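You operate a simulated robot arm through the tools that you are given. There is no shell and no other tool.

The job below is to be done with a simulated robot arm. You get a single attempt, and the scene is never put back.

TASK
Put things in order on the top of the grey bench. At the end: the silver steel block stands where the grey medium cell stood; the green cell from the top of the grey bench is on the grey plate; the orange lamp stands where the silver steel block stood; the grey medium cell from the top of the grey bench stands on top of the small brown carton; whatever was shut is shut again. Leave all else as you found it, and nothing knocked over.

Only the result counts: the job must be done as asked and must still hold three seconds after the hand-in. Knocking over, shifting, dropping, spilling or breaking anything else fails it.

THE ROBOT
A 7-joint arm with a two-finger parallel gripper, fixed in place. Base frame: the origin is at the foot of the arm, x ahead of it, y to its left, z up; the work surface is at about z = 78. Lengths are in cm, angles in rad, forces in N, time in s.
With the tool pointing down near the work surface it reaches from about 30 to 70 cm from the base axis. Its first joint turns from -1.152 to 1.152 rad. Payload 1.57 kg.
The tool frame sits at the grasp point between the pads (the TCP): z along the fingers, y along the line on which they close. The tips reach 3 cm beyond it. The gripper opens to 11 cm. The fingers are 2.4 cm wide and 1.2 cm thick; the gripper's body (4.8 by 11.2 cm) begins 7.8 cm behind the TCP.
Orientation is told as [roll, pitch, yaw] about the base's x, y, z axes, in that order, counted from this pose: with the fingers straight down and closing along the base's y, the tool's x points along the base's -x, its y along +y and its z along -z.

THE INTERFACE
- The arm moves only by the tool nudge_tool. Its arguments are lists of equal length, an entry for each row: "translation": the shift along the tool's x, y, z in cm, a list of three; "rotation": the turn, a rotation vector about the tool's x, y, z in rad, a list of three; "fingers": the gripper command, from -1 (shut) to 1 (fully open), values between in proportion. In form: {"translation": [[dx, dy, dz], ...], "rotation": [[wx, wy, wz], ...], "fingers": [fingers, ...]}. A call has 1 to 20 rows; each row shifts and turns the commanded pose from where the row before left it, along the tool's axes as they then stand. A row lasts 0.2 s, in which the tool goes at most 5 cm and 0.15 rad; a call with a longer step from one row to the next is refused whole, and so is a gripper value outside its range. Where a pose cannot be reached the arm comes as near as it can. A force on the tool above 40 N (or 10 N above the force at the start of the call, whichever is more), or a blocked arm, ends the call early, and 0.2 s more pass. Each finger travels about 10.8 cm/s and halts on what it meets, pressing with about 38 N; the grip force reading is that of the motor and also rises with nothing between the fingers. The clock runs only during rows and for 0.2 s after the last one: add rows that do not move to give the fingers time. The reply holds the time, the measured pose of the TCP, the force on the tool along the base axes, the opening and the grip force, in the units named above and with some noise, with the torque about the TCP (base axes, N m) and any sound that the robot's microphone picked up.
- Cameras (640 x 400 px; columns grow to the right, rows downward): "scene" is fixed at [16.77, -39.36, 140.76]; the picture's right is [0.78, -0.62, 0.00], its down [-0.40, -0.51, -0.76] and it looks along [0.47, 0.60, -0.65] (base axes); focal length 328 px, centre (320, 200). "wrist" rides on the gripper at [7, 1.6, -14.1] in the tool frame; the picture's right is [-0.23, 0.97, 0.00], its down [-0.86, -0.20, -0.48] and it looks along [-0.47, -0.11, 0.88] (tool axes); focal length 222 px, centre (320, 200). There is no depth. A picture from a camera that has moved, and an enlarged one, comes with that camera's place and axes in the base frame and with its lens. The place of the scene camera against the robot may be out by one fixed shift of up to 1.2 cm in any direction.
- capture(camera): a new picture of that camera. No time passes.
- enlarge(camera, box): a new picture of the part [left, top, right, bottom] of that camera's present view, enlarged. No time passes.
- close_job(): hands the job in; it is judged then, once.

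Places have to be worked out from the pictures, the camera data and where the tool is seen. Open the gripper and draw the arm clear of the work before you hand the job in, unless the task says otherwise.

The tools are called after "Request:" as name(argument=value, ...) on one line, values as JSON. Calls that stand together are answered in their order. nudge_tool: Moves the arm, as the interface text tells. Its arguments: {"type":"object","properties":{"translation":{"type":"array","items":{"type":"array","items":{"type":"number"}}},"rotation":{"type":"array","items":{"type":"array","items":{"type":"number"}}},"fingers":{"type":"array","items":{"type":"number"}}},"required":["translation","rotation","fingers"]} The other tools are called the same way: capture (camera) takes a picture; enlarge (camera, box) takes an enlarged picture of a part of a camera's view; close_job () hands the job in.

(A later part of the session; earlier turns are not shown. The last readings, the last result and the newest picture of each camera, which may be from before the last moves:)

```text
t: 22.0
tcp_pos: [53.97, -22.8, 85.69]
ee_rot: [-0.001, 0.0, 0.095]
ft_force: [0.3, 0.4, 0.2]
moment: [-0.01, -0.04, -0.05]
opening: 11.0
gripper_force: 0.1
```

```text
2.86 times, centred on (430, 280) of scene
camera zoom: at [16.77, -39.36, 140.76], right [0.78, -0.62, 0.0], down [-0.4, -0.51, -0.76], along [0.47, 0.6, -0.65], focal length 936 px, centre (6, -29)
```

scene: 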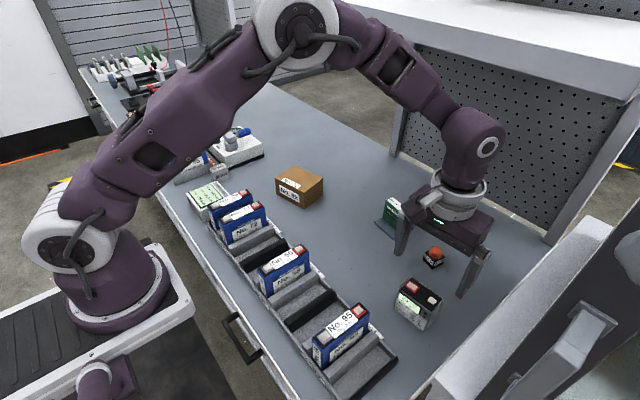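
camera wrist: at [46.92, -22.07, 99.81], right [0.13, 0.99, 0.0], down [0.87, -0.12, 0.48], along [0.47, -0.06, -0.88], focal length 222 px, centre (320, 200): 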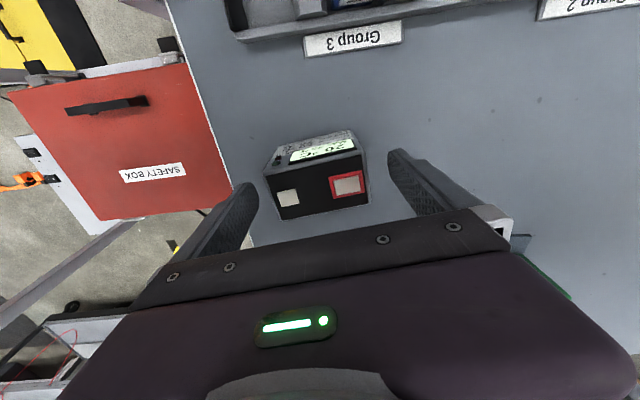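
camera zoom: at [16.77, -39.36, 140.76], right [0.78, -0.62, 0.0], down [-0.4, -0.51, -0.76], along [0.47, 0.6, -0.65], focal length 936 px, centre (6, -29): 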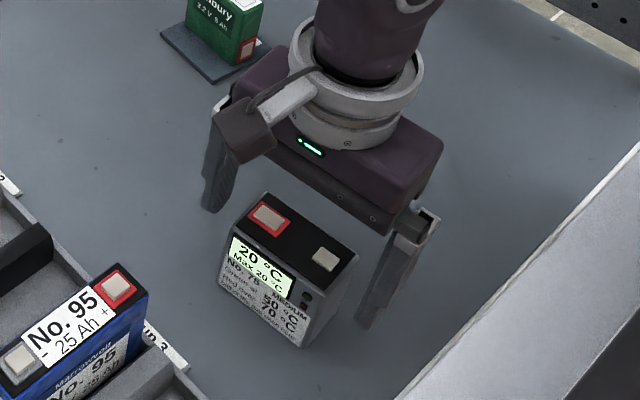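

The cell centre is again ≈(54.0, -23.2), and the TCP is ~0.35 cm too far in +y. I correct that and go down the final 3.4 cm.

Request:
nudge_tool(translation=[[0, -0.35, 0], [0, 0, 1.7], [0, 0, 1.7], [0, 0, 0]], rotation=[[0, 0, 0], [0, 0, 0], [0, 0, 0], [0, 0, 0]], fingers=[1, 1, 1, 1])

Request:
capture(camera="wrist")

```text
t: 23.0
tcp_pos: [53.87, -23.26, 82.21]
ee_rot: [-0.001, -0.001, 0.095]
ft_force: [-0.5, -0.9, -0.2]
moment: [-0.01, 0.0, -0.01]
opening: 11.0
gripper_force: 0.0
```

```text
taken
camera wrist: at [46.85, -22.5, 96.39], right [0.13, 0.99, 0.0], down [0.87, -0.12, 0.48], along [0.47, -0.06, -0.88], focal length 222 px, centre (320, 200)
```

wrist: 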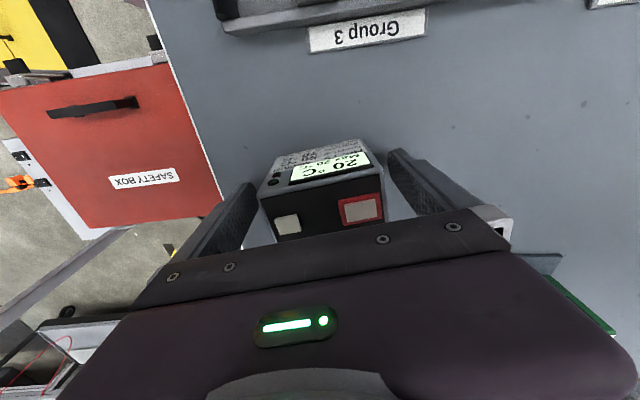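

Centred well. I close the gripper on the grey cell and lift slightly to check the hold.

Request:
nudge_tool(translation=[[0, 0, 0], [0, 0, 0], [0, 0, 0], [0, 0, 0], [0, 0, 0]], rotation=[[0, 0, 0], [0, 0, 0], [0, 0, 0], [0, 0, 0], [0, 0, 0]], fingers=[0.5, 0.35, 0.1, -0.2, -0.2])

```text
t: 24.2
tcp_pos: [53.85, -23.28, 82.32]
ee_rot: [-0.001, 0.0, 0.093]
ft_force: [1.5, 0.2, 0.3]
moment: [0.11, 0.05, -0.07]
opening: 7.5
gripper_force: 37.5
```

Request:
nudge_tool(translation=[[0, 0, -1.5], [0, 0, -1.5], [0, 0, 0], [0, 0, 0]], rotation=[[0, 0, 0], [0, 0, 0], [0, 0, 0], [0, 0, 0]], fingers=[-0.2, -0.2, -0.2, -0.2])

Request:
capture(camera="wrist")

Request:
enlarge(camera="scene", box=[360, 210, 500, 350])

```text
t: 25.2
tcp_pos: [54.0, -23.39, 85.16]
ee_rot: [-0.001, -0.001, 0.094]
ft_force: [0.5, -0.4, -5.7]
moment: [-0.02, -0.01, -0.03]
opening: 7.51
gripper_force: 38.3
```

```text
taken
camera wrist: at [46.92, -22.55, 99.32], right [0.13, 0.99, 0.0], down [0.87, -0.12, 0.48], along [0.47, -0.06, -0.88], focal length 222 px, centre (320, 200)
```

wrist: 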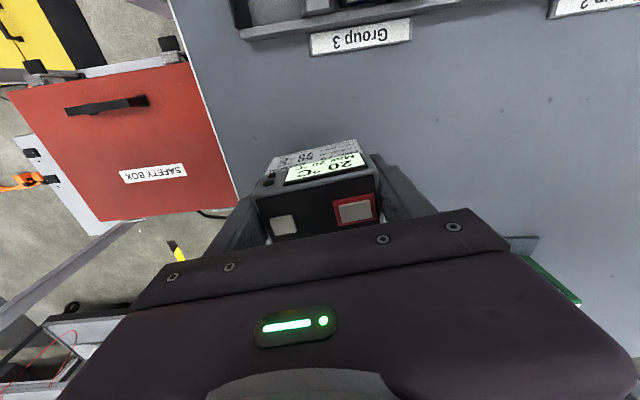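

```text
2.86 times, centred on (430, 280) of scene
camera zoom: at [16.78, -39.36, 140.76], right [0.78, -0.62, 0.0], down [-0.4, -0.51, -0.76], along [0.47, 0.6, -0.65], focal length 936 px, centre (6, -29)
```

zoom: 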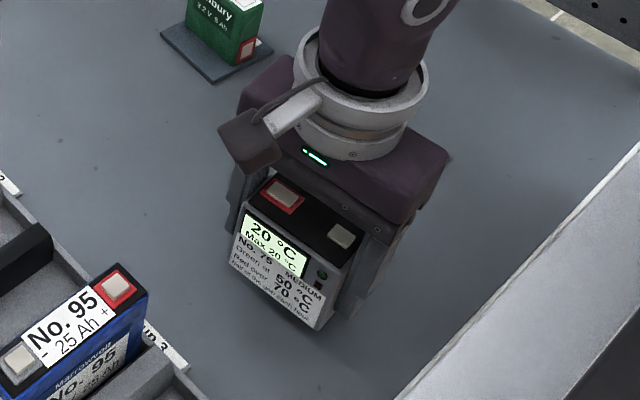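

The grey cell is held firmly (5.7 N) and upright. I lift to z≈95 and carry it over the carton at (58, 22.7), turning to the carton's yaw ≈0.255.

Request:
nudge_tool(translation=[[0, 0, -3.3], [0, 0, -3.3], [0, 0, -3.4], [-0.83, 4.547, 0], [-0.83, 4.547, 0], [-0.83, 4.547, 0], [-0.83, 4.547, 0], [-0.83, 4.547, 0], [-0.83, 4.547, 0], [-0.83, 4.547, 0], [-0.83, 4.547, 0], [-0.83, 4.547, 0], [-0.83, 4.547, 0], [0, 0, 0], [0, 0, 0], [0, 0, 0]], rotation=[[0, 0, 0], [0, 0, 0], [0, 0, 0], [0, 0, 0], [0, 0, 0], [0, 0, 0], [0, 0, 0], [0, 0, 0], [0, 0, 0], [0, 0, 0], [0, 0, 0], [0, 0, 0], [0, 0, 0], [0, 0, -0.08], [0, 0, -0.08], [0, 0, 0]], fingers=[-0.2, -0.2, -0.2, -0.2, -0.2, -0.2, -0.2, -0.2, -0.2, -0.2, -0.2, -0.2, -0.2, -0.2, -0.2, -0.2])

Request:
capture(camera="wrist")

Request:
capture(camera="scene")

Request:
enlarge(camera="scene", box=[250, 110, 370, 230])

Request:
enlarge(camera="wrist", box=[220, 80, 400, 220])

```text
t: 28.6
tcp_pos: [57.89, 22.87, 95.27]
ee_rot: [0.0, 0.001, 0.254]
ft_force: [-0.6, 0.8, -5.5]
moment: [-0.01, 0.02, 0.03]
opening: 7.47
gripper_force: 37.8
```

```text
taken
camera wrist: at [50.73, 22.54, 109.39], right [-0.03, 1.0, 0.0], down [0.88, 0.02, 0.48], along [0.48, 0.01, -0.88], focal length 222 px, centre (320, 200)
```

wrist: 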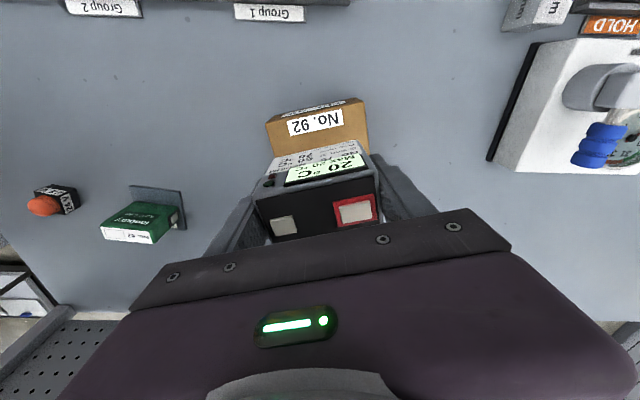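

```text
taken
```

scene: 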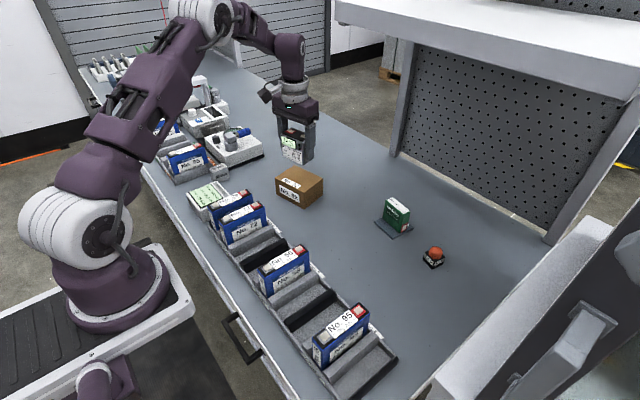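

```text
3.33 times, centred on (310, 170) of scene
camera zoom: at [16.78, -39.35, 140.76], right [0.78, -0.62, 0.0], down [-0.4, -0.51, -0.76], along [0.47, 0.6, -0.65], focal length 1092 px, centre (353, 300)
```

zoom: 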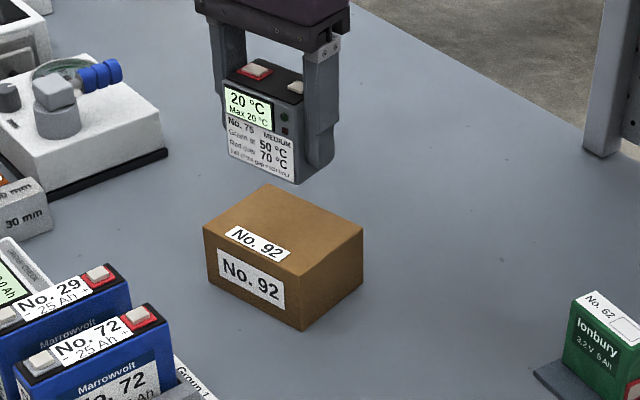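

```text
2.86 times, centred on (310, 150) of wrist
camera zoom: at [50.73, 22.54, 109.39], right [-0.03, 1.0, 0.0], down [0.88, 0.02, 0.48], along [0.48, 0.01, -0.88], focal length 635 px, centre (349, 343)
```

zoom: 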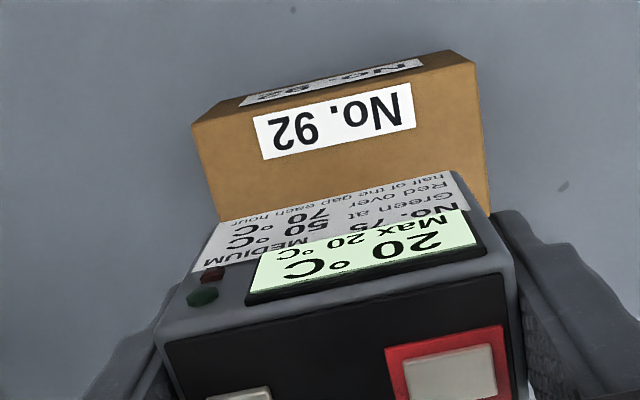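

From this view the carton's top is centred at ≈(58.1, 22.9), and the cell hovers right over it. I lower to just above expected contact (TCP ≈88.3).

Request:
nudge_tool(translation=[[-0.15, 0, 3.1], [0, 0, 2.9], [0, 0, 0], [0, 0, 0]], rotation=[[0, 0, 0], [0, 0, 0], [0, 0, 0], [0, 0, 0]], fingers=[-0.2, -0.2, -0.2, -0.2])

Request:
enlarge(camera="scene", box=[250, 110, 370, 230])

Request:
enlarge(camera="wrist", box=[220, 80, 400, 220])

```text
t: 29.6
tcp_pos: [57.97, 22.9, 89.3]
ee_rot: [0.0, -0.001, 0.254]
ft_force: [-0.8, -0.6, -5.5]
moment: [0.02, 0.01, -0.01]
opening: 7.5
gripper_force: 37.9
```

```text
3.33 times, centred on (310, 170) of scene
camera zoom: at [16.78, -39.35, 140.76], right [0.78, -0.62, 0.0], down [-0.4, -0.51, -0.76], along [0.47, 0.6, -0.65], focal length 1092 px, centre (353, 300)
```

zoom: 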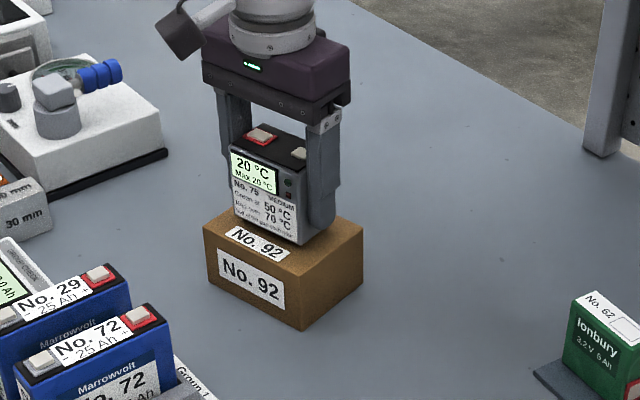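

```text
2.86 times, centred on (310, 150) of wrist
camera zoom: at [50.78, 22.54, 103.45], right [-0.03, 1.0, 0.0], down [0.88, 0.02, 0.48], along [0.48, 0.01, -0.88], focal length 635 px, centre (349, 343)
```

zoom: 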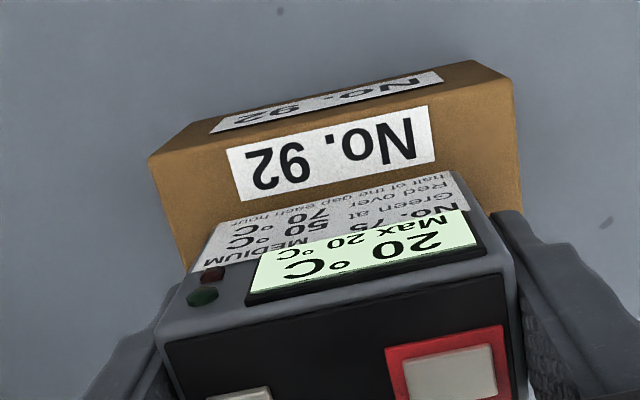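

Still free-hanging, ~0.7–1 cm above the carton. I lower in small steps while checking the force.

Request:
nudge_tool(translation=[[0, 0, 0.2], [0, 0, 0.2], [0, 0, 0.15], [0, 0, 0]], rotation=[[0, 0, 0], [0, 0, 0], [0, 0, 0], [0, 0, 0]], fingers=[-0.2, -0.2, -0.2, -0.2])

```text
t: 30.6
tcp_pos: [57.95, 22.83, 88.78]
ee_rot: [0.001, 0.0, 0.255]
ft_force: [0.1, 0.2, -5.2]
moment: [0.0, 0.03, 0.02]
opening: 7.5
gripper_force: 37.9
```

Request:
nudge_tool(translation=[[0, 0, 0.12], [0, 0, 0.12], [0, 0, 0]], rotation=[[0, 0, 0], [0, 0, 0], [0, 0, 0]], fingers=[-0.2, -0.2, -0.2])

Request:
enlarge(camera="scene", box=[260, 140, 340, 220])

```text
t: 31.4
tcp_pos: [57.95, 22.79, 88.52]
ee_rot: [-0.002, -0.001, 0.256]
ft_force: [-0.4, 0.0, -5.3]
moment: [-0.01, 0.0, -0.04]
opening: 7.48
gripper_force: 37.9
```

```text
5.00 times, centred on (300, 180) of scene
camera zoom: at [16.78, -39.35, 140.76], right [0.78, -0.62, 0.0], down [-0.4, -0.51, -0.76], along [0.47, 0.6, -0.65], focal length 1638 px, centre (420, 300)
```

zoom: 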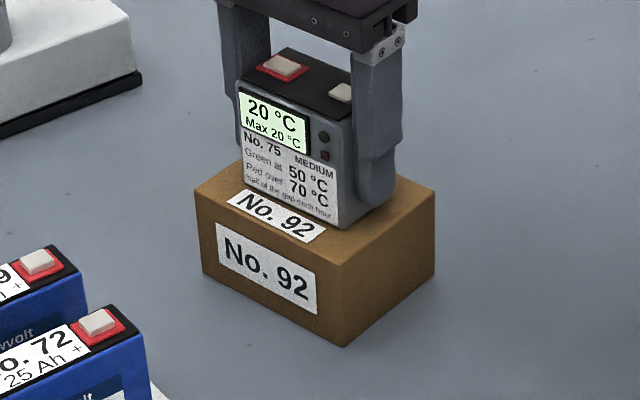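

Request:
nudge_tool(translation=[[0, 0, 0.1], [0, 0, 0.1], [0, 0, 0]], rotation=[[0, 0, 0], [0, 0, 0], [0, 0, 0]], fingers=[-0.2, -0.2, -0.2])

```text
t: 32.2
tcp_pos: [58.0, 22.85, 88.37]
ee_rot: [0.001, -0.001, 0.257]
ft_force: [-8.5, -1.5, 27.7]
moment: [-0.26, 0.74, 0.0]
opening: 7.5
gripper_force: 37.8
```

Contact: the force rose to 27.7 N. I back off about 0.07 cm to relieve it before releasing.

Request:
nudge_tool(translation=[[0, 0, -0.07], [0, 0, 0]], rotation=[[0, 0, 0], [0, 0, 0]], fingers=[-0.2, -0.2])

Request:
enlarge(camera="scene", box=[260, 140, 340, 220])

```text
t: 32.8
tcp_pos: [58.03, 22.77, 88.51]
ee_rot: [0.0, -0.002, 0.255]
ft_force: [-4.1, 1.3, 22.2]
moment: [-0.22, 0.4, 0.02]
opening: 7.48
gripper_force: 37.5
```

```text
5.00 times, centred on (300, 180) of scene
camera zoom: at [16.72, -39.37, 140.77], right [0.78, -0.62, 0.0], down [-0.4, -0.51, -0.76], along [0.47, 0.6, -0.65], focal length 1638 px, centre (420, 300)
```

zoom: 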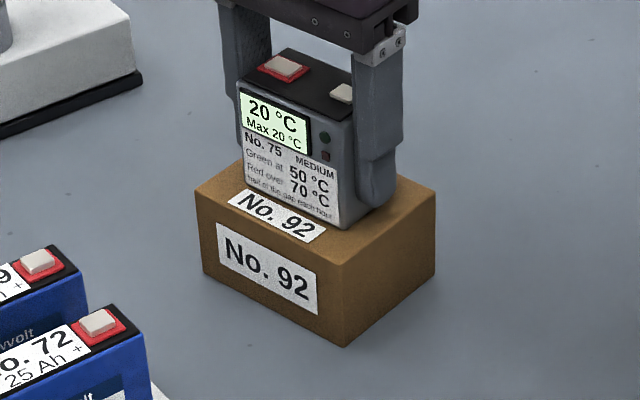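

Request:
nudge_tool(translation=[[0, 0, -0.06], [0, 0, 0]], rotation=[[0, 0, 0], [0, 0, 0]], fingers=[-0.2, -0.2])

```text
t: 33.4
tcp_pos: [58.08, 22.84, 88.51]
ee_rot: [-0.001, -0.001, 0.255]
ft_force: [-1.2, 1.9, 20.7]
moment: [-0.09, 0.18, 0.02]
opening: 7.48
gripper_force: 38.5
```

Request:
nudge_tool(translation=[[0, 0, -0.1], [0, 0, 0], [0, 0, 0]], rotation=[[0, 0, 0], [0, 0, 0], [0, 0, 0]], fingers=[-0.2, -0.2, -0.2])

```text
t: 34.2
tcp_pos: [57.99, 22.85, 88.39]
ee_rot: [-0.001, 0.001, 0.256]
ft_force: [1.2, 0.5, -1.2]
moment: [0.16, -0.08, -0.02]
opening: 7.49
gripper_force: 38.1
```

Nearly all its weight (-1.2 of -5.5 N) now rests lightly on the carton. I open the gripper gently.

Request:
nudge_tool(translation=[[0, 0, 0], [0, 0, 0], [0, 0, 0], [0, 0, 0]], rotation=[[0, 0, 0], [0, 0, 0], [0, 0, 0], [0, 0, 0]], fingers=[0.45, 0.7, 1.0, 1.0])

Request:
enlarge(camera="scene", box=[260, 140, 340, 220])

Request:
capture(camera="wrist")

```text
t: 35.2
tcp_pos: [58.02, 22.75, 88.64]
ee_rot: [-0.001, 0.0, 0.254]
ft_force: [0.2, 0.9, -0.1]
moment: [0.01, -0.01, -0.01]
opening: 11.02
gripper_force: 0.1
```

```text
5.00 times, centred on (300, 180) of scene
camera zoom: at [16.77, -39.36, 140.76], right [0.78, -0.62, 0.0], down [-0.4, -0.51, -0.76], along [0.47, 0.6, -0.65], focal length 1638 px, centre (420, 300)
```

zoom: 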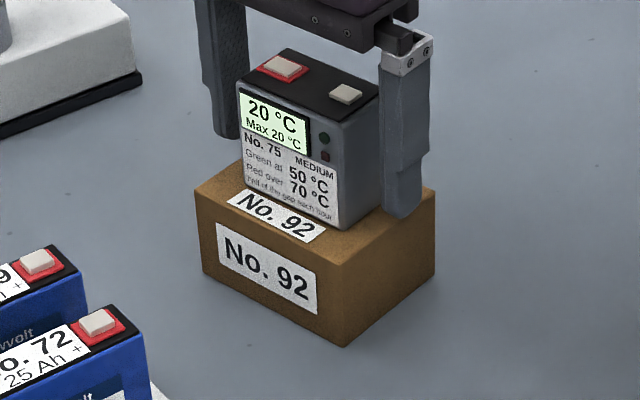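

```text
taken
camera wrist: at [50.89, 22.47, 102.68], right [-0.03, 1.0, 0.0], down [0.88, 0.02, 0.48], along [0.48, 0.01, -0.88], focal length 222 px, centre (320, 200)
```

wrist: 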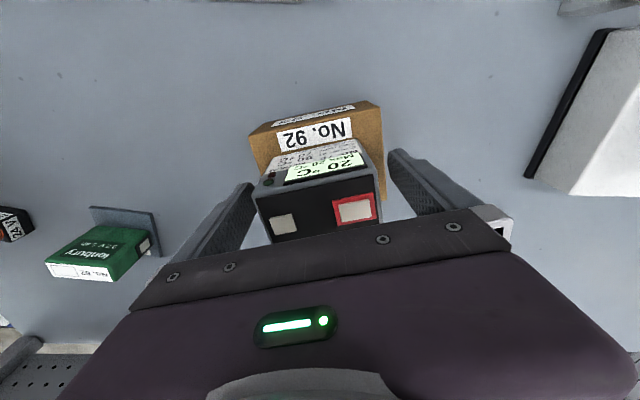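

The grey cell stands on the carton and the carton hasn't moved. I rise clear and move above the steel block, turning yaw back to 0.

Request:
nudge_tool(translation=[[0, 0, -2.5], [0, 0, -4], [0, 0, -4], [1.427, 4.08, 0], [1.427, 4.08, 0], [1.427, 4.08, 0], [1.427, 4.08, 0], [1.427, 4.08, 0], [1.427, 4.08, 0], [0, 0, 0], [0, 0, 0], [0, 0, 0]], rotation=[[0, 0, 0], [0, 0, 0], [0, 0, 0], [0, 0, 0], [0, 0, 0], [0, 0, 0], [0, 0, 0], [0, 0, 0], [0, 0, 0], [0, 0, 0.127], [0, 0, 0.127], [0, 0, 0]], fingers=[1, 1, 1, 1, 1, 1, 1, 1, 1, 1, 1, 1])

Request:
capture(camera="wrist")

Request:
enlarge(camera="wrist", box=[240, 50, 440, 200])

Request:
capture(camera="scene")

```text
t: 37.8
tcp_pos: [43.6, 44.36, 98.97]
ee_rot: [0.001, 0.0, -0.001]
ft_force: [-0.5, -0.2, -0.2]
moment: [0.03, 0.01, 0.02]
opening: 11.02
gripper_force: 0.3
```

```text
taken
camera wrist: at [36.62, 45.83, 113.15], right [0.23, 0.97, 0.0], down [0.85, -0.2, 0.48], along [0.47, -0.11, -0.88], focal length 222 px, centre (320, 200)
```

wrist: 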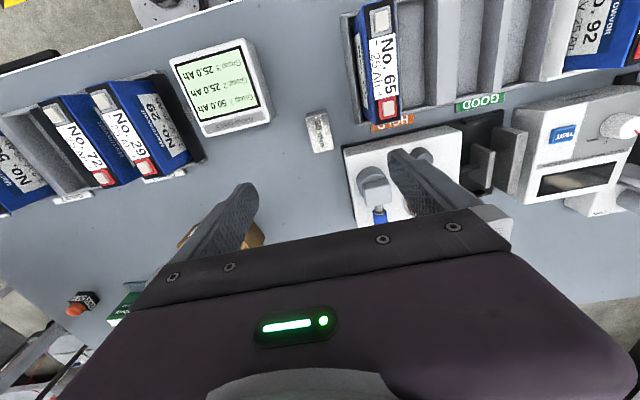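

```text
2.67 times, centred on (340, 125) of wrist
camera zoom: at [36.62, 45.83, 113.15], right [0.23, 0.97, 0.0], down [0.85, -0.2, 0.48], along [0.47, -0.11, -0.88], focal length 592 px, centre (267, 400)
```

zoom: 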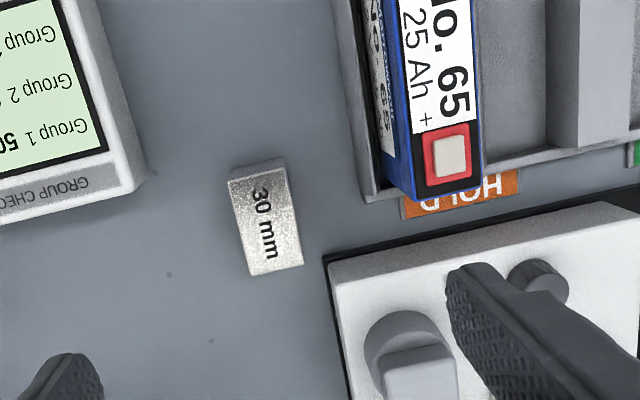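

```text
taken
```

scene: 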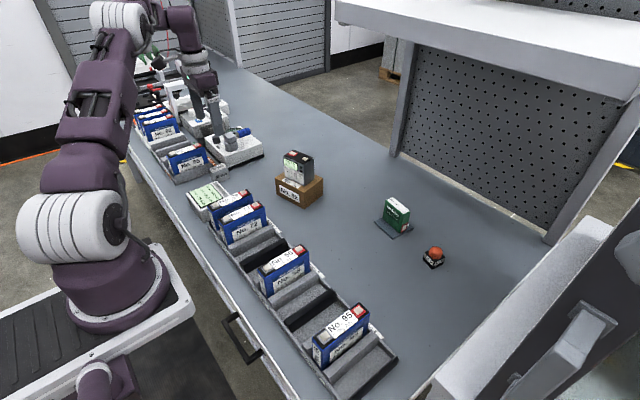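

The block centre is ≈(43.45, 44.28), yaw ≈-0.04. I pre-close the gripper to about 5.5 cm so the +y finger fits between the block and the rack wall, then descend to z≈85 and check.

Request:
nudge_tool(translation=[[0.15, -0.08, 0], [0, 0, 0], [0, 0, 0], [0, 0, 4.5], [0, 0, 4.5], [0, 0, 4.5], [0, 0, 0]], rotation=[[0, 0, 0.04], [0, 0, 0], [0, 0, 0], [0, 0, 0], [0, 0, 0], [0, 0, 0], [0, 0, 0]], fingers=[0.0, 0.0, 0.0, 0.0, 0.0, 0.0, 0.0])

Request:
capture(camera="wrist")

Request:
enlarge(camera="wrist", box=[240, 110, 400, 210])

Request:
enlarge(camera="scene", box=[180, 110, 270, 200])

```text
t: 39.4
tcp_pos: [43.23, 44.51, 85.49]
ee_rot: [-0.001, 0.001, -0.04]
ft_force: [0.2, 0.2, -0.3]
moment: [-0.01, 0.01, 0.01]
opening: 5.49
gripper_force: 0.0
```

```text
taken
camera wrist: at [36.4, 46.26, 99.61], right [0.27, 0.96, 0.0], down [0.85, -0.23, 0.48], along [0.46, -0.13, -0.88], focal length 222 px, centre (320, 200)
```

wrist: 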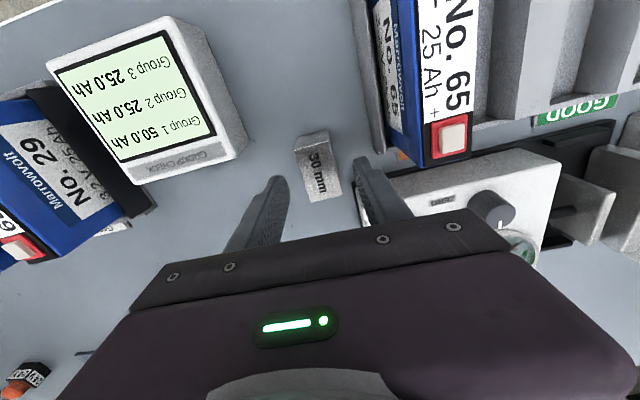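

```text
4.00 times, centred on (320, 160) of wrist
camera zoom: at [36.4, 46.26, 99.61], right [0.27, 0.96, 0.0], down [0.85, -0.23, 0.48], along [0.46, -0.13, -0.88], focal length 888 px, centre (320, 360)
```

zoom: 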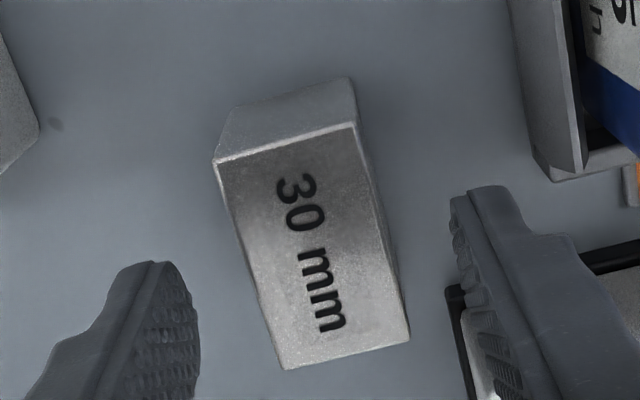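

```text
4.44 times, centred on (225, 155) of scene
camera zoom: at [16.77, -39.36, 140.76], right [0.78, -0.62, 0.0], down [-0.4, -0.51, -0.76], along [0.47, 0.6, -0.65], focal length 1456 px, centre (742, 400)
```

zoom: 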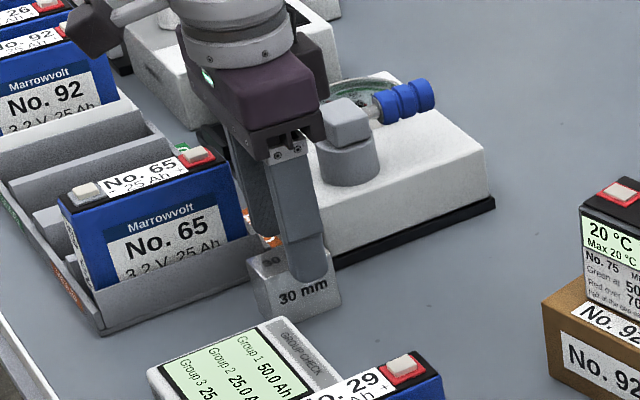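

The block sits midway between the fingers, with ~1 cm clear each side, and the rack wall and device corner are clear. I descend to z≈81.4, removing the small yaw.

Request:
nudge_tool(translation=[[-0.08, -0.04, 2], [0, 0, 1.7], [0, 0, 0.3], [0, 0, 0]], rotation=[[0, 0, -0.03], [0, 0, 0], [0, 0, 0], [0, 0, 0]], fingers=[0.0, 0.0, 0.0, 0.0])

Request:
capture(camera="wrist")

Request:
enlarge(camera="wrist", box=[240, 110, 400, 210])

Request:
enlarge(camera="scene", box=[180, 110, 270, 200])

```text
t: 40.4
tcp_pos: [43.37, 44.35, 81.55]
ee_rot: [0.001, -0.001, -0.007]
ft_force: [-0.7, -0.9, 0.0]
moment: [0.03, -0.01, -0.01]
opening: 5.5
gripper_force: 0.1
```

```text
taken
camera wrist: at [36.42, 45.86, 95.61], right [0.24, 0.97, 0.0], down [0.85, -0.21, 0.48], along [0.47, -0.11, -0.88], focal length 222 px, centre (320, 200)
```

wrist: 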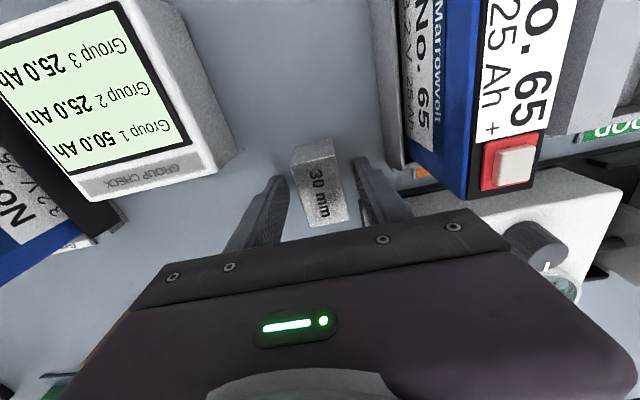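

```text
4.00 times, centred on (320, 160) of wrist
camera zoom: at [36.42, 45.86, 95.61], right [0.24, 0.97, 0.0], down [0.85, -0.21, 0.48], along [0.47, -0.11, -0.88], focal length 888 px, centre (320, 360)
```

zoom: 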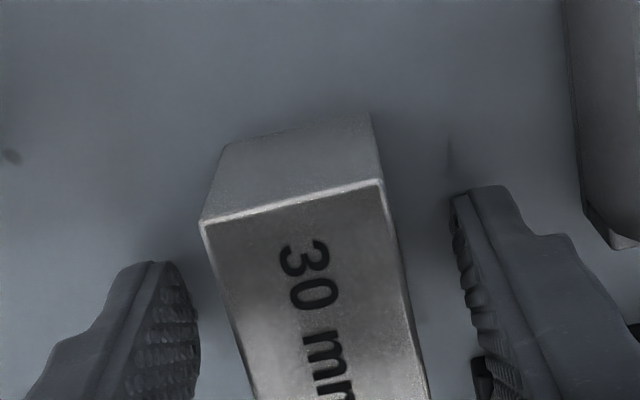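

```text
4.44 times, centred on (225, 155) of scene
camera zoom: at [16.77, -39.36, 140.76], right [0.78, -0.62, 0.0], down [-0.4, -0.51, -0.76], along [0.47, 0.6, -0.65], focal length 1456 px, centre (742, 400)
```

zoom: 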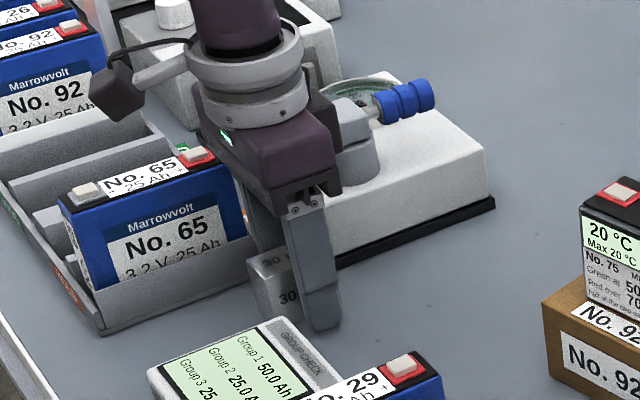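

Both fingers are at the block's sides near the surface. I close on the block.

Request:
nudge_tool(translation=[[0, 0, 0], [0, 0, 0], [0, 0, 0], [0, 0, 0], [0, 0, 0]], rotation=[[0, 0, 0], [0, 0, 0], [0, 0, 0], [0, 0, 0], [0, 0, 0]], fingers=[-0.2, -0.4, -0.6, -0.8, -0.8])

```text
t: 41.6
tcp_pos: [43.34, 44.27, 81.5]
ee_rot: [-0.001, 0.0, -0.009]
ft_force: [-0.1, -0.7, 1.4]
moment: [-0.01, -0.09, 0.0]
opening: 3.01
gripper_force: 37.2
```

The grip stopped at exactly 3.01 cm with 37 N, so the block is held. I lift straight up to z≈100 first.

Request:
nudge_tool(translation=[[0, 0, -2], [0, 0, -3], [0, 0, -4.5], [0, 0, -4.5], [0, 0, -4.5], [0, 0, 0]], rotation=[[0, 0, 0], [0, 0, 0], [0, 0, 0], [0, 0, 0], [0, 0, 0], [0, 0, 0]], fingers=[-0.8, -0.8, -0.8, -0.8, -0.8, -0.8])

Request:
capture(camera="wrist")

Request:
enlarge(camera="scene", box=[170, 60, 270, 200])

```text
t: 43.0
tcp_pos: [43.23, 44.15, 100.01]
ee_rot: [-0.001, 0.0, -0.009]
ft_force: [0.0, -0.1, -5.6]
moment: [0.01, -0.04, -0.03]
opening: 3.01
gripper_force: 37.9
```

```text
taken
camera wrist: at [36.32, 45.64, 114.18], right [0.24, 0.97, 0.0], down [0.85, -0.21, 0.48], along [0.47, -0.11, -0.88], focal length 222 px, centre (320, 200)
```

wrist: 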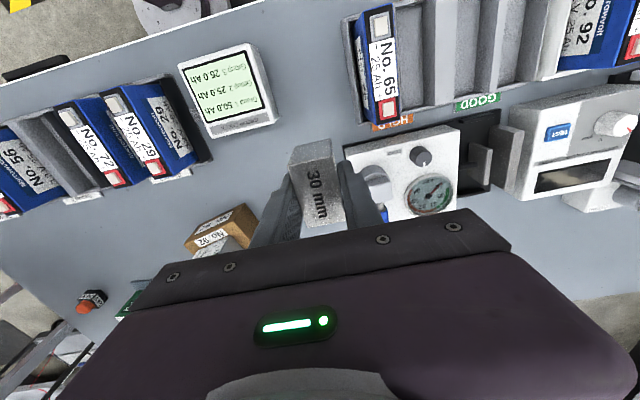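

```text
2.86 times, centred on (220, 130) of scene
camera zoom: at [16.78, -39.35, 140.77], right [0.78, -0.62, 0.0], down [-0.4, -0.51, -0.76], along [0.47, 0.6, -0.65], focal length 936 px, centre (606, 400)
```

zoom: 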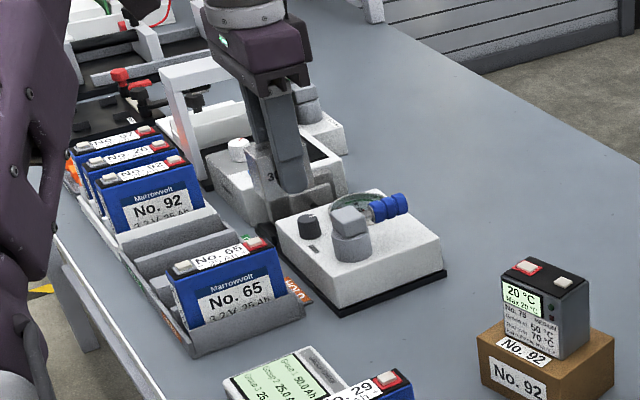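

The block is held (5.6 N). I zoom in on it in the gripper to work out its exact offset from the TCP.

Request:
enlarge(camera="wrist", box=[260, 120, 400, 240])

```text
3.33 times, centred on (330, 180) of wrist
camera zoom: at [36.32, 45.64, 114.18], right [0.24, 0.97, 0.0], down [0.85, -0.21, 0.48], along [0.47, -0.11, -0.88], focal length 740 px, centre (287, 267)
```

zoom: 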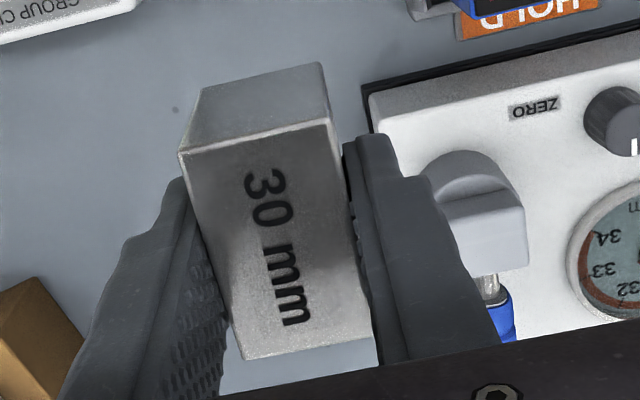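

The block is ~4 cm tall (top 0.5 cm above the TCP), and its centre is ≈0.12 cm nearer the base than the TCP; its original spot is therefore ≈(43.2, 44.3). I carry it at z≈100 to the grey cell's former spot, aiming the TCP at (54.1, -23.2).

Request:
nudge_tool(translation=[[-0.763, -4.491, 0], [-0.763, -4.491, 0], [-0.763, -4.491, 0], [-0.763, -4.491, 0], [-0.763, -4.491, 0], [-0.763, -4.491, 0], [-0.763, -4.491, 0], [-0.763, -4.491, 0], [-0.763, -4.491, 0], [-0.763, -4.491, 0], [-0.763, -4.491, 0], [-0.763, -4.491, 0], [-0.763, -4.491, 0], [-0.763, -4.491, 0], [-0.763, -4.491, 0], [0, 0, 0], [0, 0, 0]], rotation=[[0, 0, 0], [0, 0, 0], [0, 0, 0], [0, 0, 0], [0, 0, 0], [0, 0, 0], [0, 0, 0], [0, 0, 0], [0, 0, 0], [0, 0, 0], [0, 0, 0], [0, 0, 0], [0, 0, 0], [0, 0, 0], [0, 0, 0], [0, 0, -0.1], [0, 0, 0]], fingers=[-0.8, -0.8, -0.8, -0.8, -0.8, -0.8, -0.8, -0.8, -0.8, -0.8, -0.8, -0.8, -0.8, -0.8, -0.8, -0.8, -0.8])

Request:
capture(camera="wrist")

Request:
capture(camera="scene")

```text
t: 46.6
tcp_pos: [54.22, -23.17, 99.93]
ee_rot: [0.001, 0.001, 0.093]
ft_force: [0.2, -0.4, -4.8]
moment: [0.01, -0.01, 0.03]
opening: 2.98
gripper_force: 38.3
```

```text
taken
camera wrist: at [47.14, -22.22, 114.06], right [0.14, 0.99, 0.0], down [0.87, -0.12, 0.48], along [0.47, -0.07, -0.88], focal length 222 px, centre (320, 200)
```

wrist: 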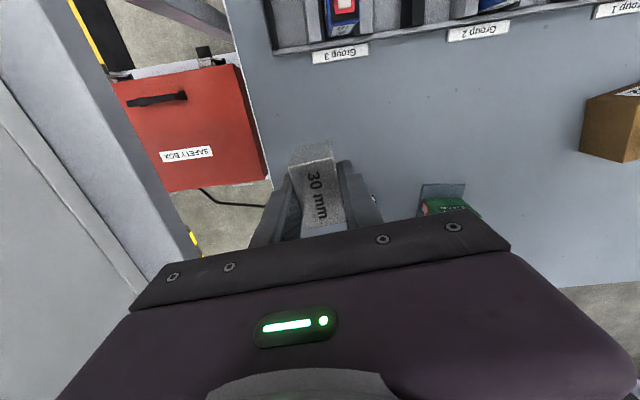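

```text
taken
```

scene: 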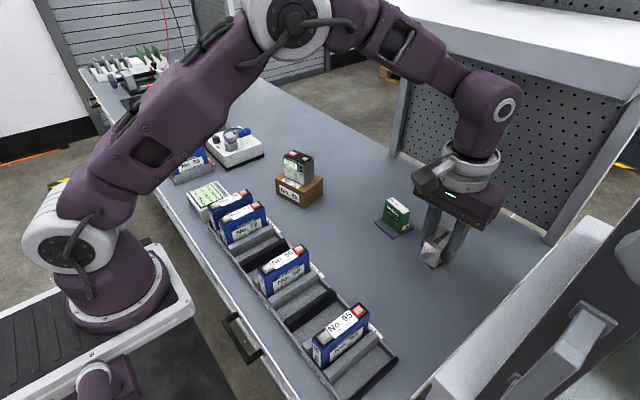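

Over the target at (54.2, -23.2). I lower to about z=82.4, close to the 81.5 contact height.

Request:
nudge_tool(translation=[[0, 0, 4.5], [0, 0, 4.5], [0, 0, 4.5], [0, 0, 3], [0, 0, 1], [0, 0, 0]], rotation=[[0, 0, 0], [0, 0, 0], [0, 0, 0], [0, 0, 0], [0, 0, 0], [0, 0, 0]], fingers=[-0.8, -0.8, -0.8, -0.8, -0.8, -0.8])

Request:
enlarge(camera="scene", box=[360, 210, 500, 350])

Request:
capture(camera="wrist")

```text
t: 48.0
tcp_pos: [54.23, -23.17, 82.46]
ee_rot: [0.0, 0.001, 0.089]
ft_force: [0.4, 0.0, -5.4]
moment: [-0.02, -0.02, 0.01]
opening: 2.97
gripper_force: 38.1
```

```text
2.86 times, centred on (430, 280) of scene
camera zoom: at [16.78, -39.36, 140.76], right [0.78, -0.62, 0.0], down [-0.4, -0.51, -0.76], along [0.47, 0.6, -0.65], focal length 936 px, centre (6, -29)
```

zoom: 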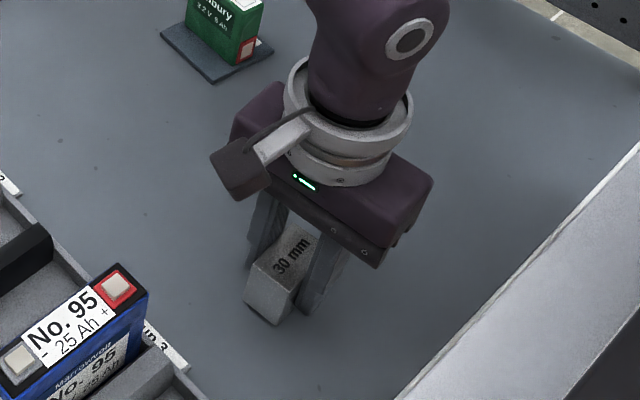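

```text
taken
camera wrist: at [47.12, -22.32, 96.61], right [0.14, 0.99, 0.0], down [0.87, -0.12, 0.48], along [0.47, -0.07, -0.88], focal length 222 px, centre (320, 200)
```

wrist: 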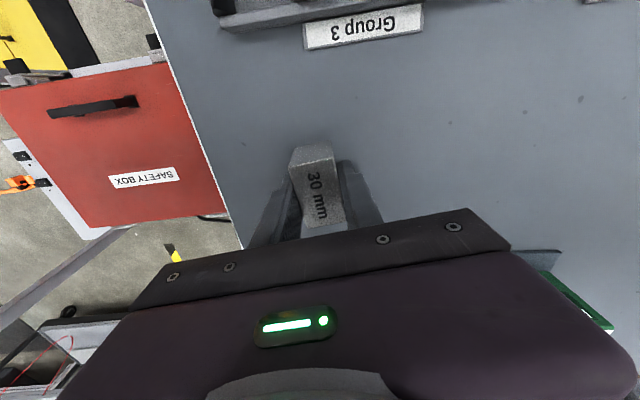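

Request:
nudge_tool(translation=[[0.1, 0, 0.3], [0, 0, 0.3], [0, 0, 0.1], [0, 0, 0]], rotation=[[0, 0, 0], [0, 0, 0], [0, 0, 0], [0, 0, 0]], fingers=[-0.8, -0.8, -0.8, -0.8])

```text
t: 49.0
tcp_pos: [54.16, -23.29, 81.79]
ee_rot: [-0.001, 0.001, 0.092]
ft_force: [0.7, 0.2, -4.6]
moment: [0.0, -0.02, -0.01]
opening: 2.96
gripper_force: 38.1
```

Still hanging (-4.6 N); I continue in 0.08 cm steps.

Request:
nudge_tool(translation=[[0, 0, 0.08], [0, 0, 0.08], [0, 0, 0]], rotation=[[0, 0, 0], [0, 0, 0], [0, 0, 0]], fingers=[-0.8, -0.8, -0.8])

```text
t: 49.8
tcp_pos: [54.2, -23.2, 81.59]
ee_rot: [0.001, 0.001, 0.091]
ft_force: [-0.2, 0.1, -5.0]
moment: [0.01, -0.04, 0.0]
opening: 2.98
gripper_force: 38.5
```

Request:
nudge_tool(translation=[[0, 0, 0.06], [0, 0, 0.06], [0, 0, 0]], rotation=[[0, 0, 0], [0, 0, 0], [0, 0, 0]], fingers=[-0.8, -0.8, -0.8])

```text
t: 50.6
tcp_pos: [54.17, -23.19, 81.56]
ee_rot: [0.001, 0.002, 0.091]
ft_force: [0.7, -0.2, -4.9]
moment: [-0.02, 0.0, 0.01]
opening: 2.98
gripper_force: 38.4
```

Request:
nudge_tool(translation=[[0, 0, 0.06], [0, 0, 0]], rotation=[[0, 0, 0], [0, 0, 0]], fingers=[-0.8, -0.8])

```text
t: 51.2
tcp_pos: [54.16, -23.23, 81.55]
ee_rot: [-0.001, -0.001, 0.09]
ft_force: [0.0, -1.1, -5.6]
moment: [-0.04, -0.03, -0.05]
opening: 2.99
gripper_force: 38.1
```

Request:
nudge_tool(translation=[[0, 0, 0.07], [0, 0, 0]], rotation=[[0, 0, 0], [0, 0, 0]], fingers=[-0.8, -0.8])

```text
t: 51.8
tcp_pos: [54.07, -23.25, 81.5]
ee_rot: [0.0, -0.001, 0.091]
ft_force: [-4.7, 2.7, 12.3]
moment: [0.21, 0.01, 0.02]
opening: 3.0
gripper_force: 37.9
```

Contact (+12.3 N). I ease up 0.05 cm and open the gripper.

Request:
nudge_tool(translation=[[0, 0, -0.05], [0, 0, 0], [0, 0, 0], [0, 0, 0], [0, 0, 0]], rotation=[[0, 0, 0], [0, 0, 0], [0, 0, 0], [0, 0, 0], [0, 0, 0]], fingers=[-0.8, -0.8, -0.4, -0.1, 0.2])

Request:
enlarge(camera="scene", box=[360, 210, 500, 350])

Request:
capture(camera="wrist")

```text
t: 53.0
tcp_pos: [54.13, -23.14, 81.42]
ee_rot: [0.001, -0.001, 0.09]
ft_force: [-0.5, 0.4, -0.2]
moment: [-0.01, 0.03, -0.02]
opening: 6.6
gripper_force: 0.1
```

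```text
2.86 times, centred on (430, 280) of scene
camera zoom: at [16.77, -39.36, 140.76], right [0.78, -0.62, 0.0], down [-0.4, -0.51, -0.76], along [0.47, 0.6, -0.65], focal length 936 px, centre (6, -29)
```

zoom: 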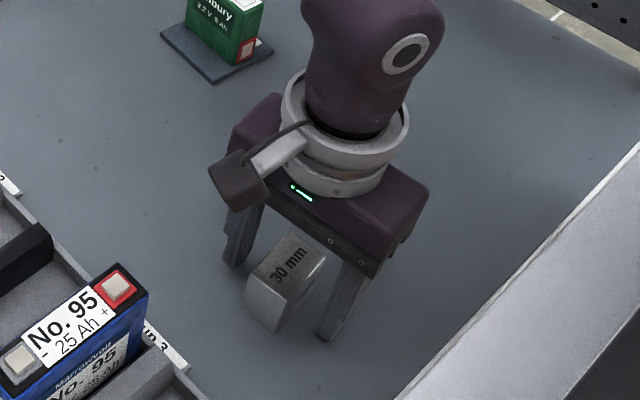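

```text
taken
camera wrist: at [47.09, -22.39, 95.61], right [0.14, 0.99, 0.0], down [0.87, -0.12, 0.48], along [0.47, -0.07, -0.88], focal length 222 px, centre (320, 200)
```

wrist: 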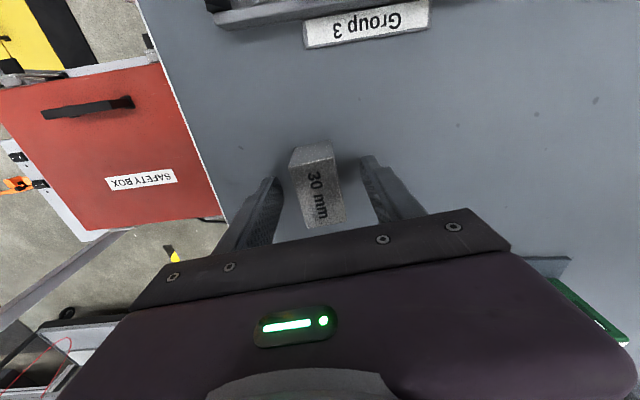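

The block stands at the cell's old spot. I rise, tilt -0.2, yaw to -0.22 and go above the lamp for a look.

Request:
nudge_tool(translation=[[0, 0, -3], [0, 0, -3.5], [0, 0, -3.5], [0, 0, 0], [0, 0, 0], [0, 0, 0], [0, 0, 0], [0, 0, 0], [-2.9, 2.185, 0.589], [-2.9, 2.185, 0.589], [-2.9, 2.185, 0.589], [-2.9, 2.185, 0.589], [0, 0, 0]], rotation=[[0, 0, 0], [0, 0, 0], [0, 0, 0], [0, -0.1, 0], [0, -0.1, 0], [0.0205, 0, 0.1013], [0.0205, 0, 0.1013], [0.0205, 0, 0.1013], [0, 0, 0], [0, 0, 0], [0, 0, 0], [0, 0, 0], [0, 0, 0]], fingers=[0.2, 0.2, 0.2, 0.4, 0.4, 0.4, 0.4, 0.4, 0.4, 0.4, 0.4, 0.4, 0.4])

Request:
capture(camera="wrist")

Request:
enlarge(camera="wrist", box=[240, 100, 400, 220])

Request:
capture(camera="scene")

```text
t: 55.8
tcp_pos: [67.61, -17.19, 91.63]
ee_rot: [-0.001, -0.199, -0.223]
ft_force: [0.1, 0.5, -0.3]
moment: [-0.01, -0.02, 0.02]
opening: 7.7
gripper_force: 0.0
```

```text
taken
camera wrist: at [58.61, -13.62, 104.01], right [0.43, 0.9, 0.05], down [0.68, -0.36, 0.64], along [0.59, -0.24, -0.77], focal length 222 px, centre (320, 200)
```

wrist: 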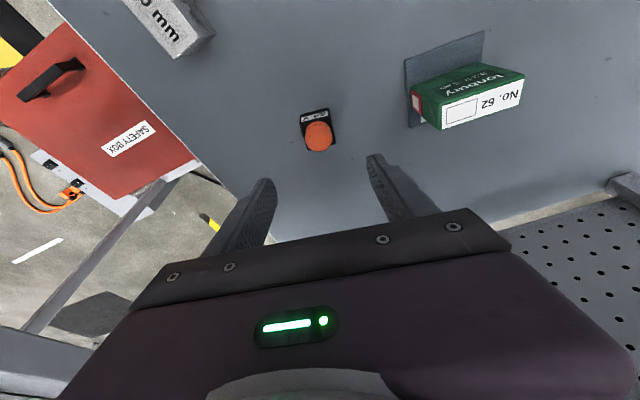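

```text
3.33 times, centred on (320, 160) of wrist
camera zoom: at [58.61, -13.62, 104.01], right [0.43, 0.9, 0.05], down [0.68, -0.36, 0.64], along [0.59, -0.24, -0.77], focal length 740 px, centre (320, 333)
```

zoom: 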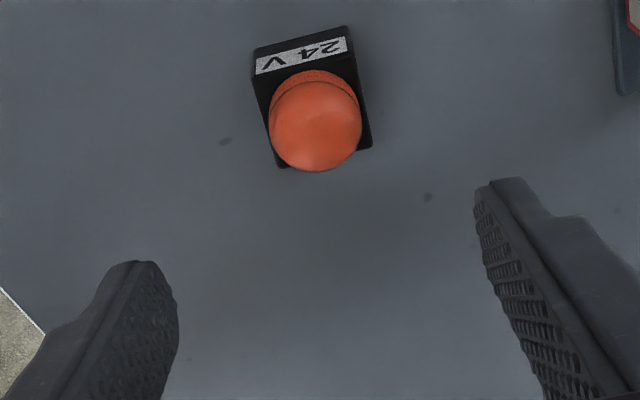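

```text
taken
```

scene: 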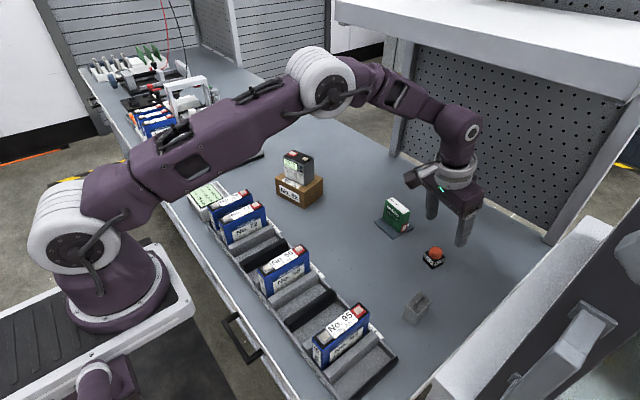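

The lamp is at ≈(68.1, -17.25), 3.3 cm square, with yaw ≈-0.22, aligned with the fingers. I descend partway to z≈84 and check.

Request:
nudge_tool(translation=[[0.5, 0, 2.45], [0.5, 0, 2.45], [0.5, 0, 2.45], [0, 0, 0]], rotation=[[0, 0, 0], [0, 0, 0], [0, 0, 0], [0, 0, 0]], fingers=[0.3, 0.3, 0.3, 0.3])

Request:
capture(camera="wrist")

Request:
enlarge(camera="wrist", box=[240, 100, 400, 220])

Request:
enlarge(camera="scene", box=[380, 180, 500, 300])

```text
t: 56.8
tcp_pos: [67.65, -17.15, 84.01]
ee_rot: [0.0, -0.201, -0.22]
ft_force: [0.2, 0.1, 1.1]
moment: [-0.01, -0.01, -0.02]
opening: 7.15
gripper_force: 0.1
```

```text
taken
camera wrist: at [58.63, -13.7, 96.53], right [0.43, 0.9, 0.05], down [0.68, -0.36, 0.64], along [0.59, -0.24, -0.77], focal length 222 px, centre (320, 200)
```

wrist: 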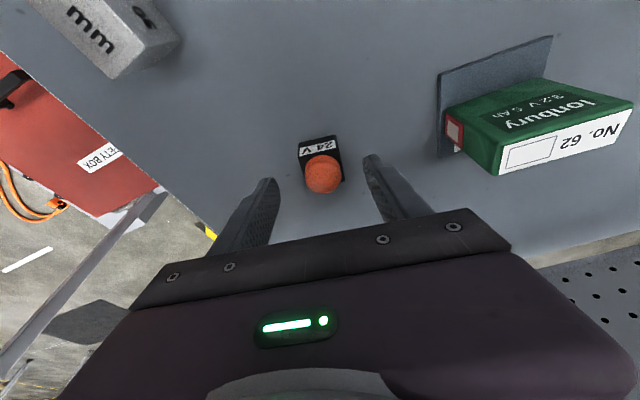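

```text
3.33 times, centred on (320, 160) of wrist
camera zoom: at [58.63, -13.7, 96.53], right [0.43, 0.9, 0.05], down [0.68, -0.36, 0.64], along [0.59, -0.24, -0.77], focal length 740 px, centre (320, 333)
```

zoom: 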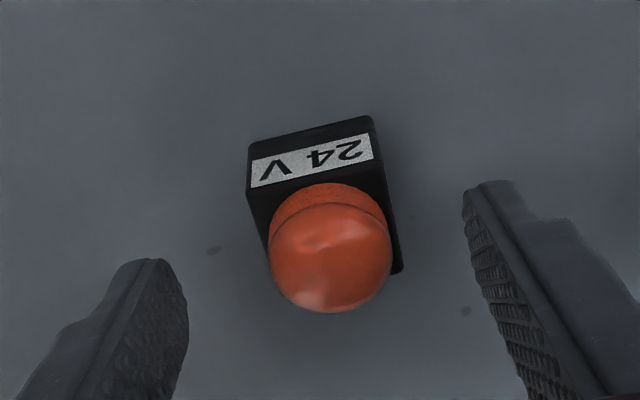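

```text
3.33 times, centred on (440, 240) of scene
camera zoom: at [16.77, -39.36, 140.76], right [0.78, -0.62, 0.0], down [-0.4, -0.51, -0.76], along [0.47, 0.6, -0.65], focal length 1092 px, centre (-80, 67)
```

zoom: 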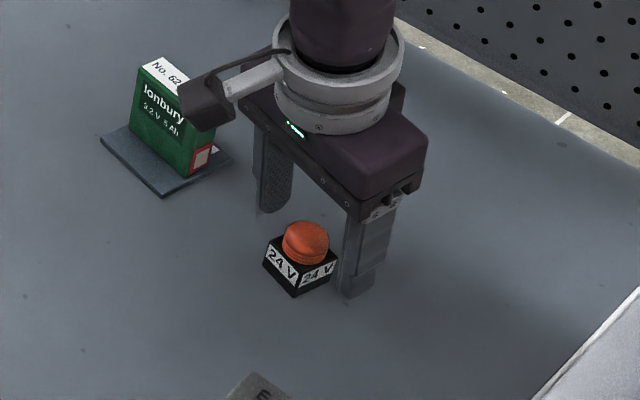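

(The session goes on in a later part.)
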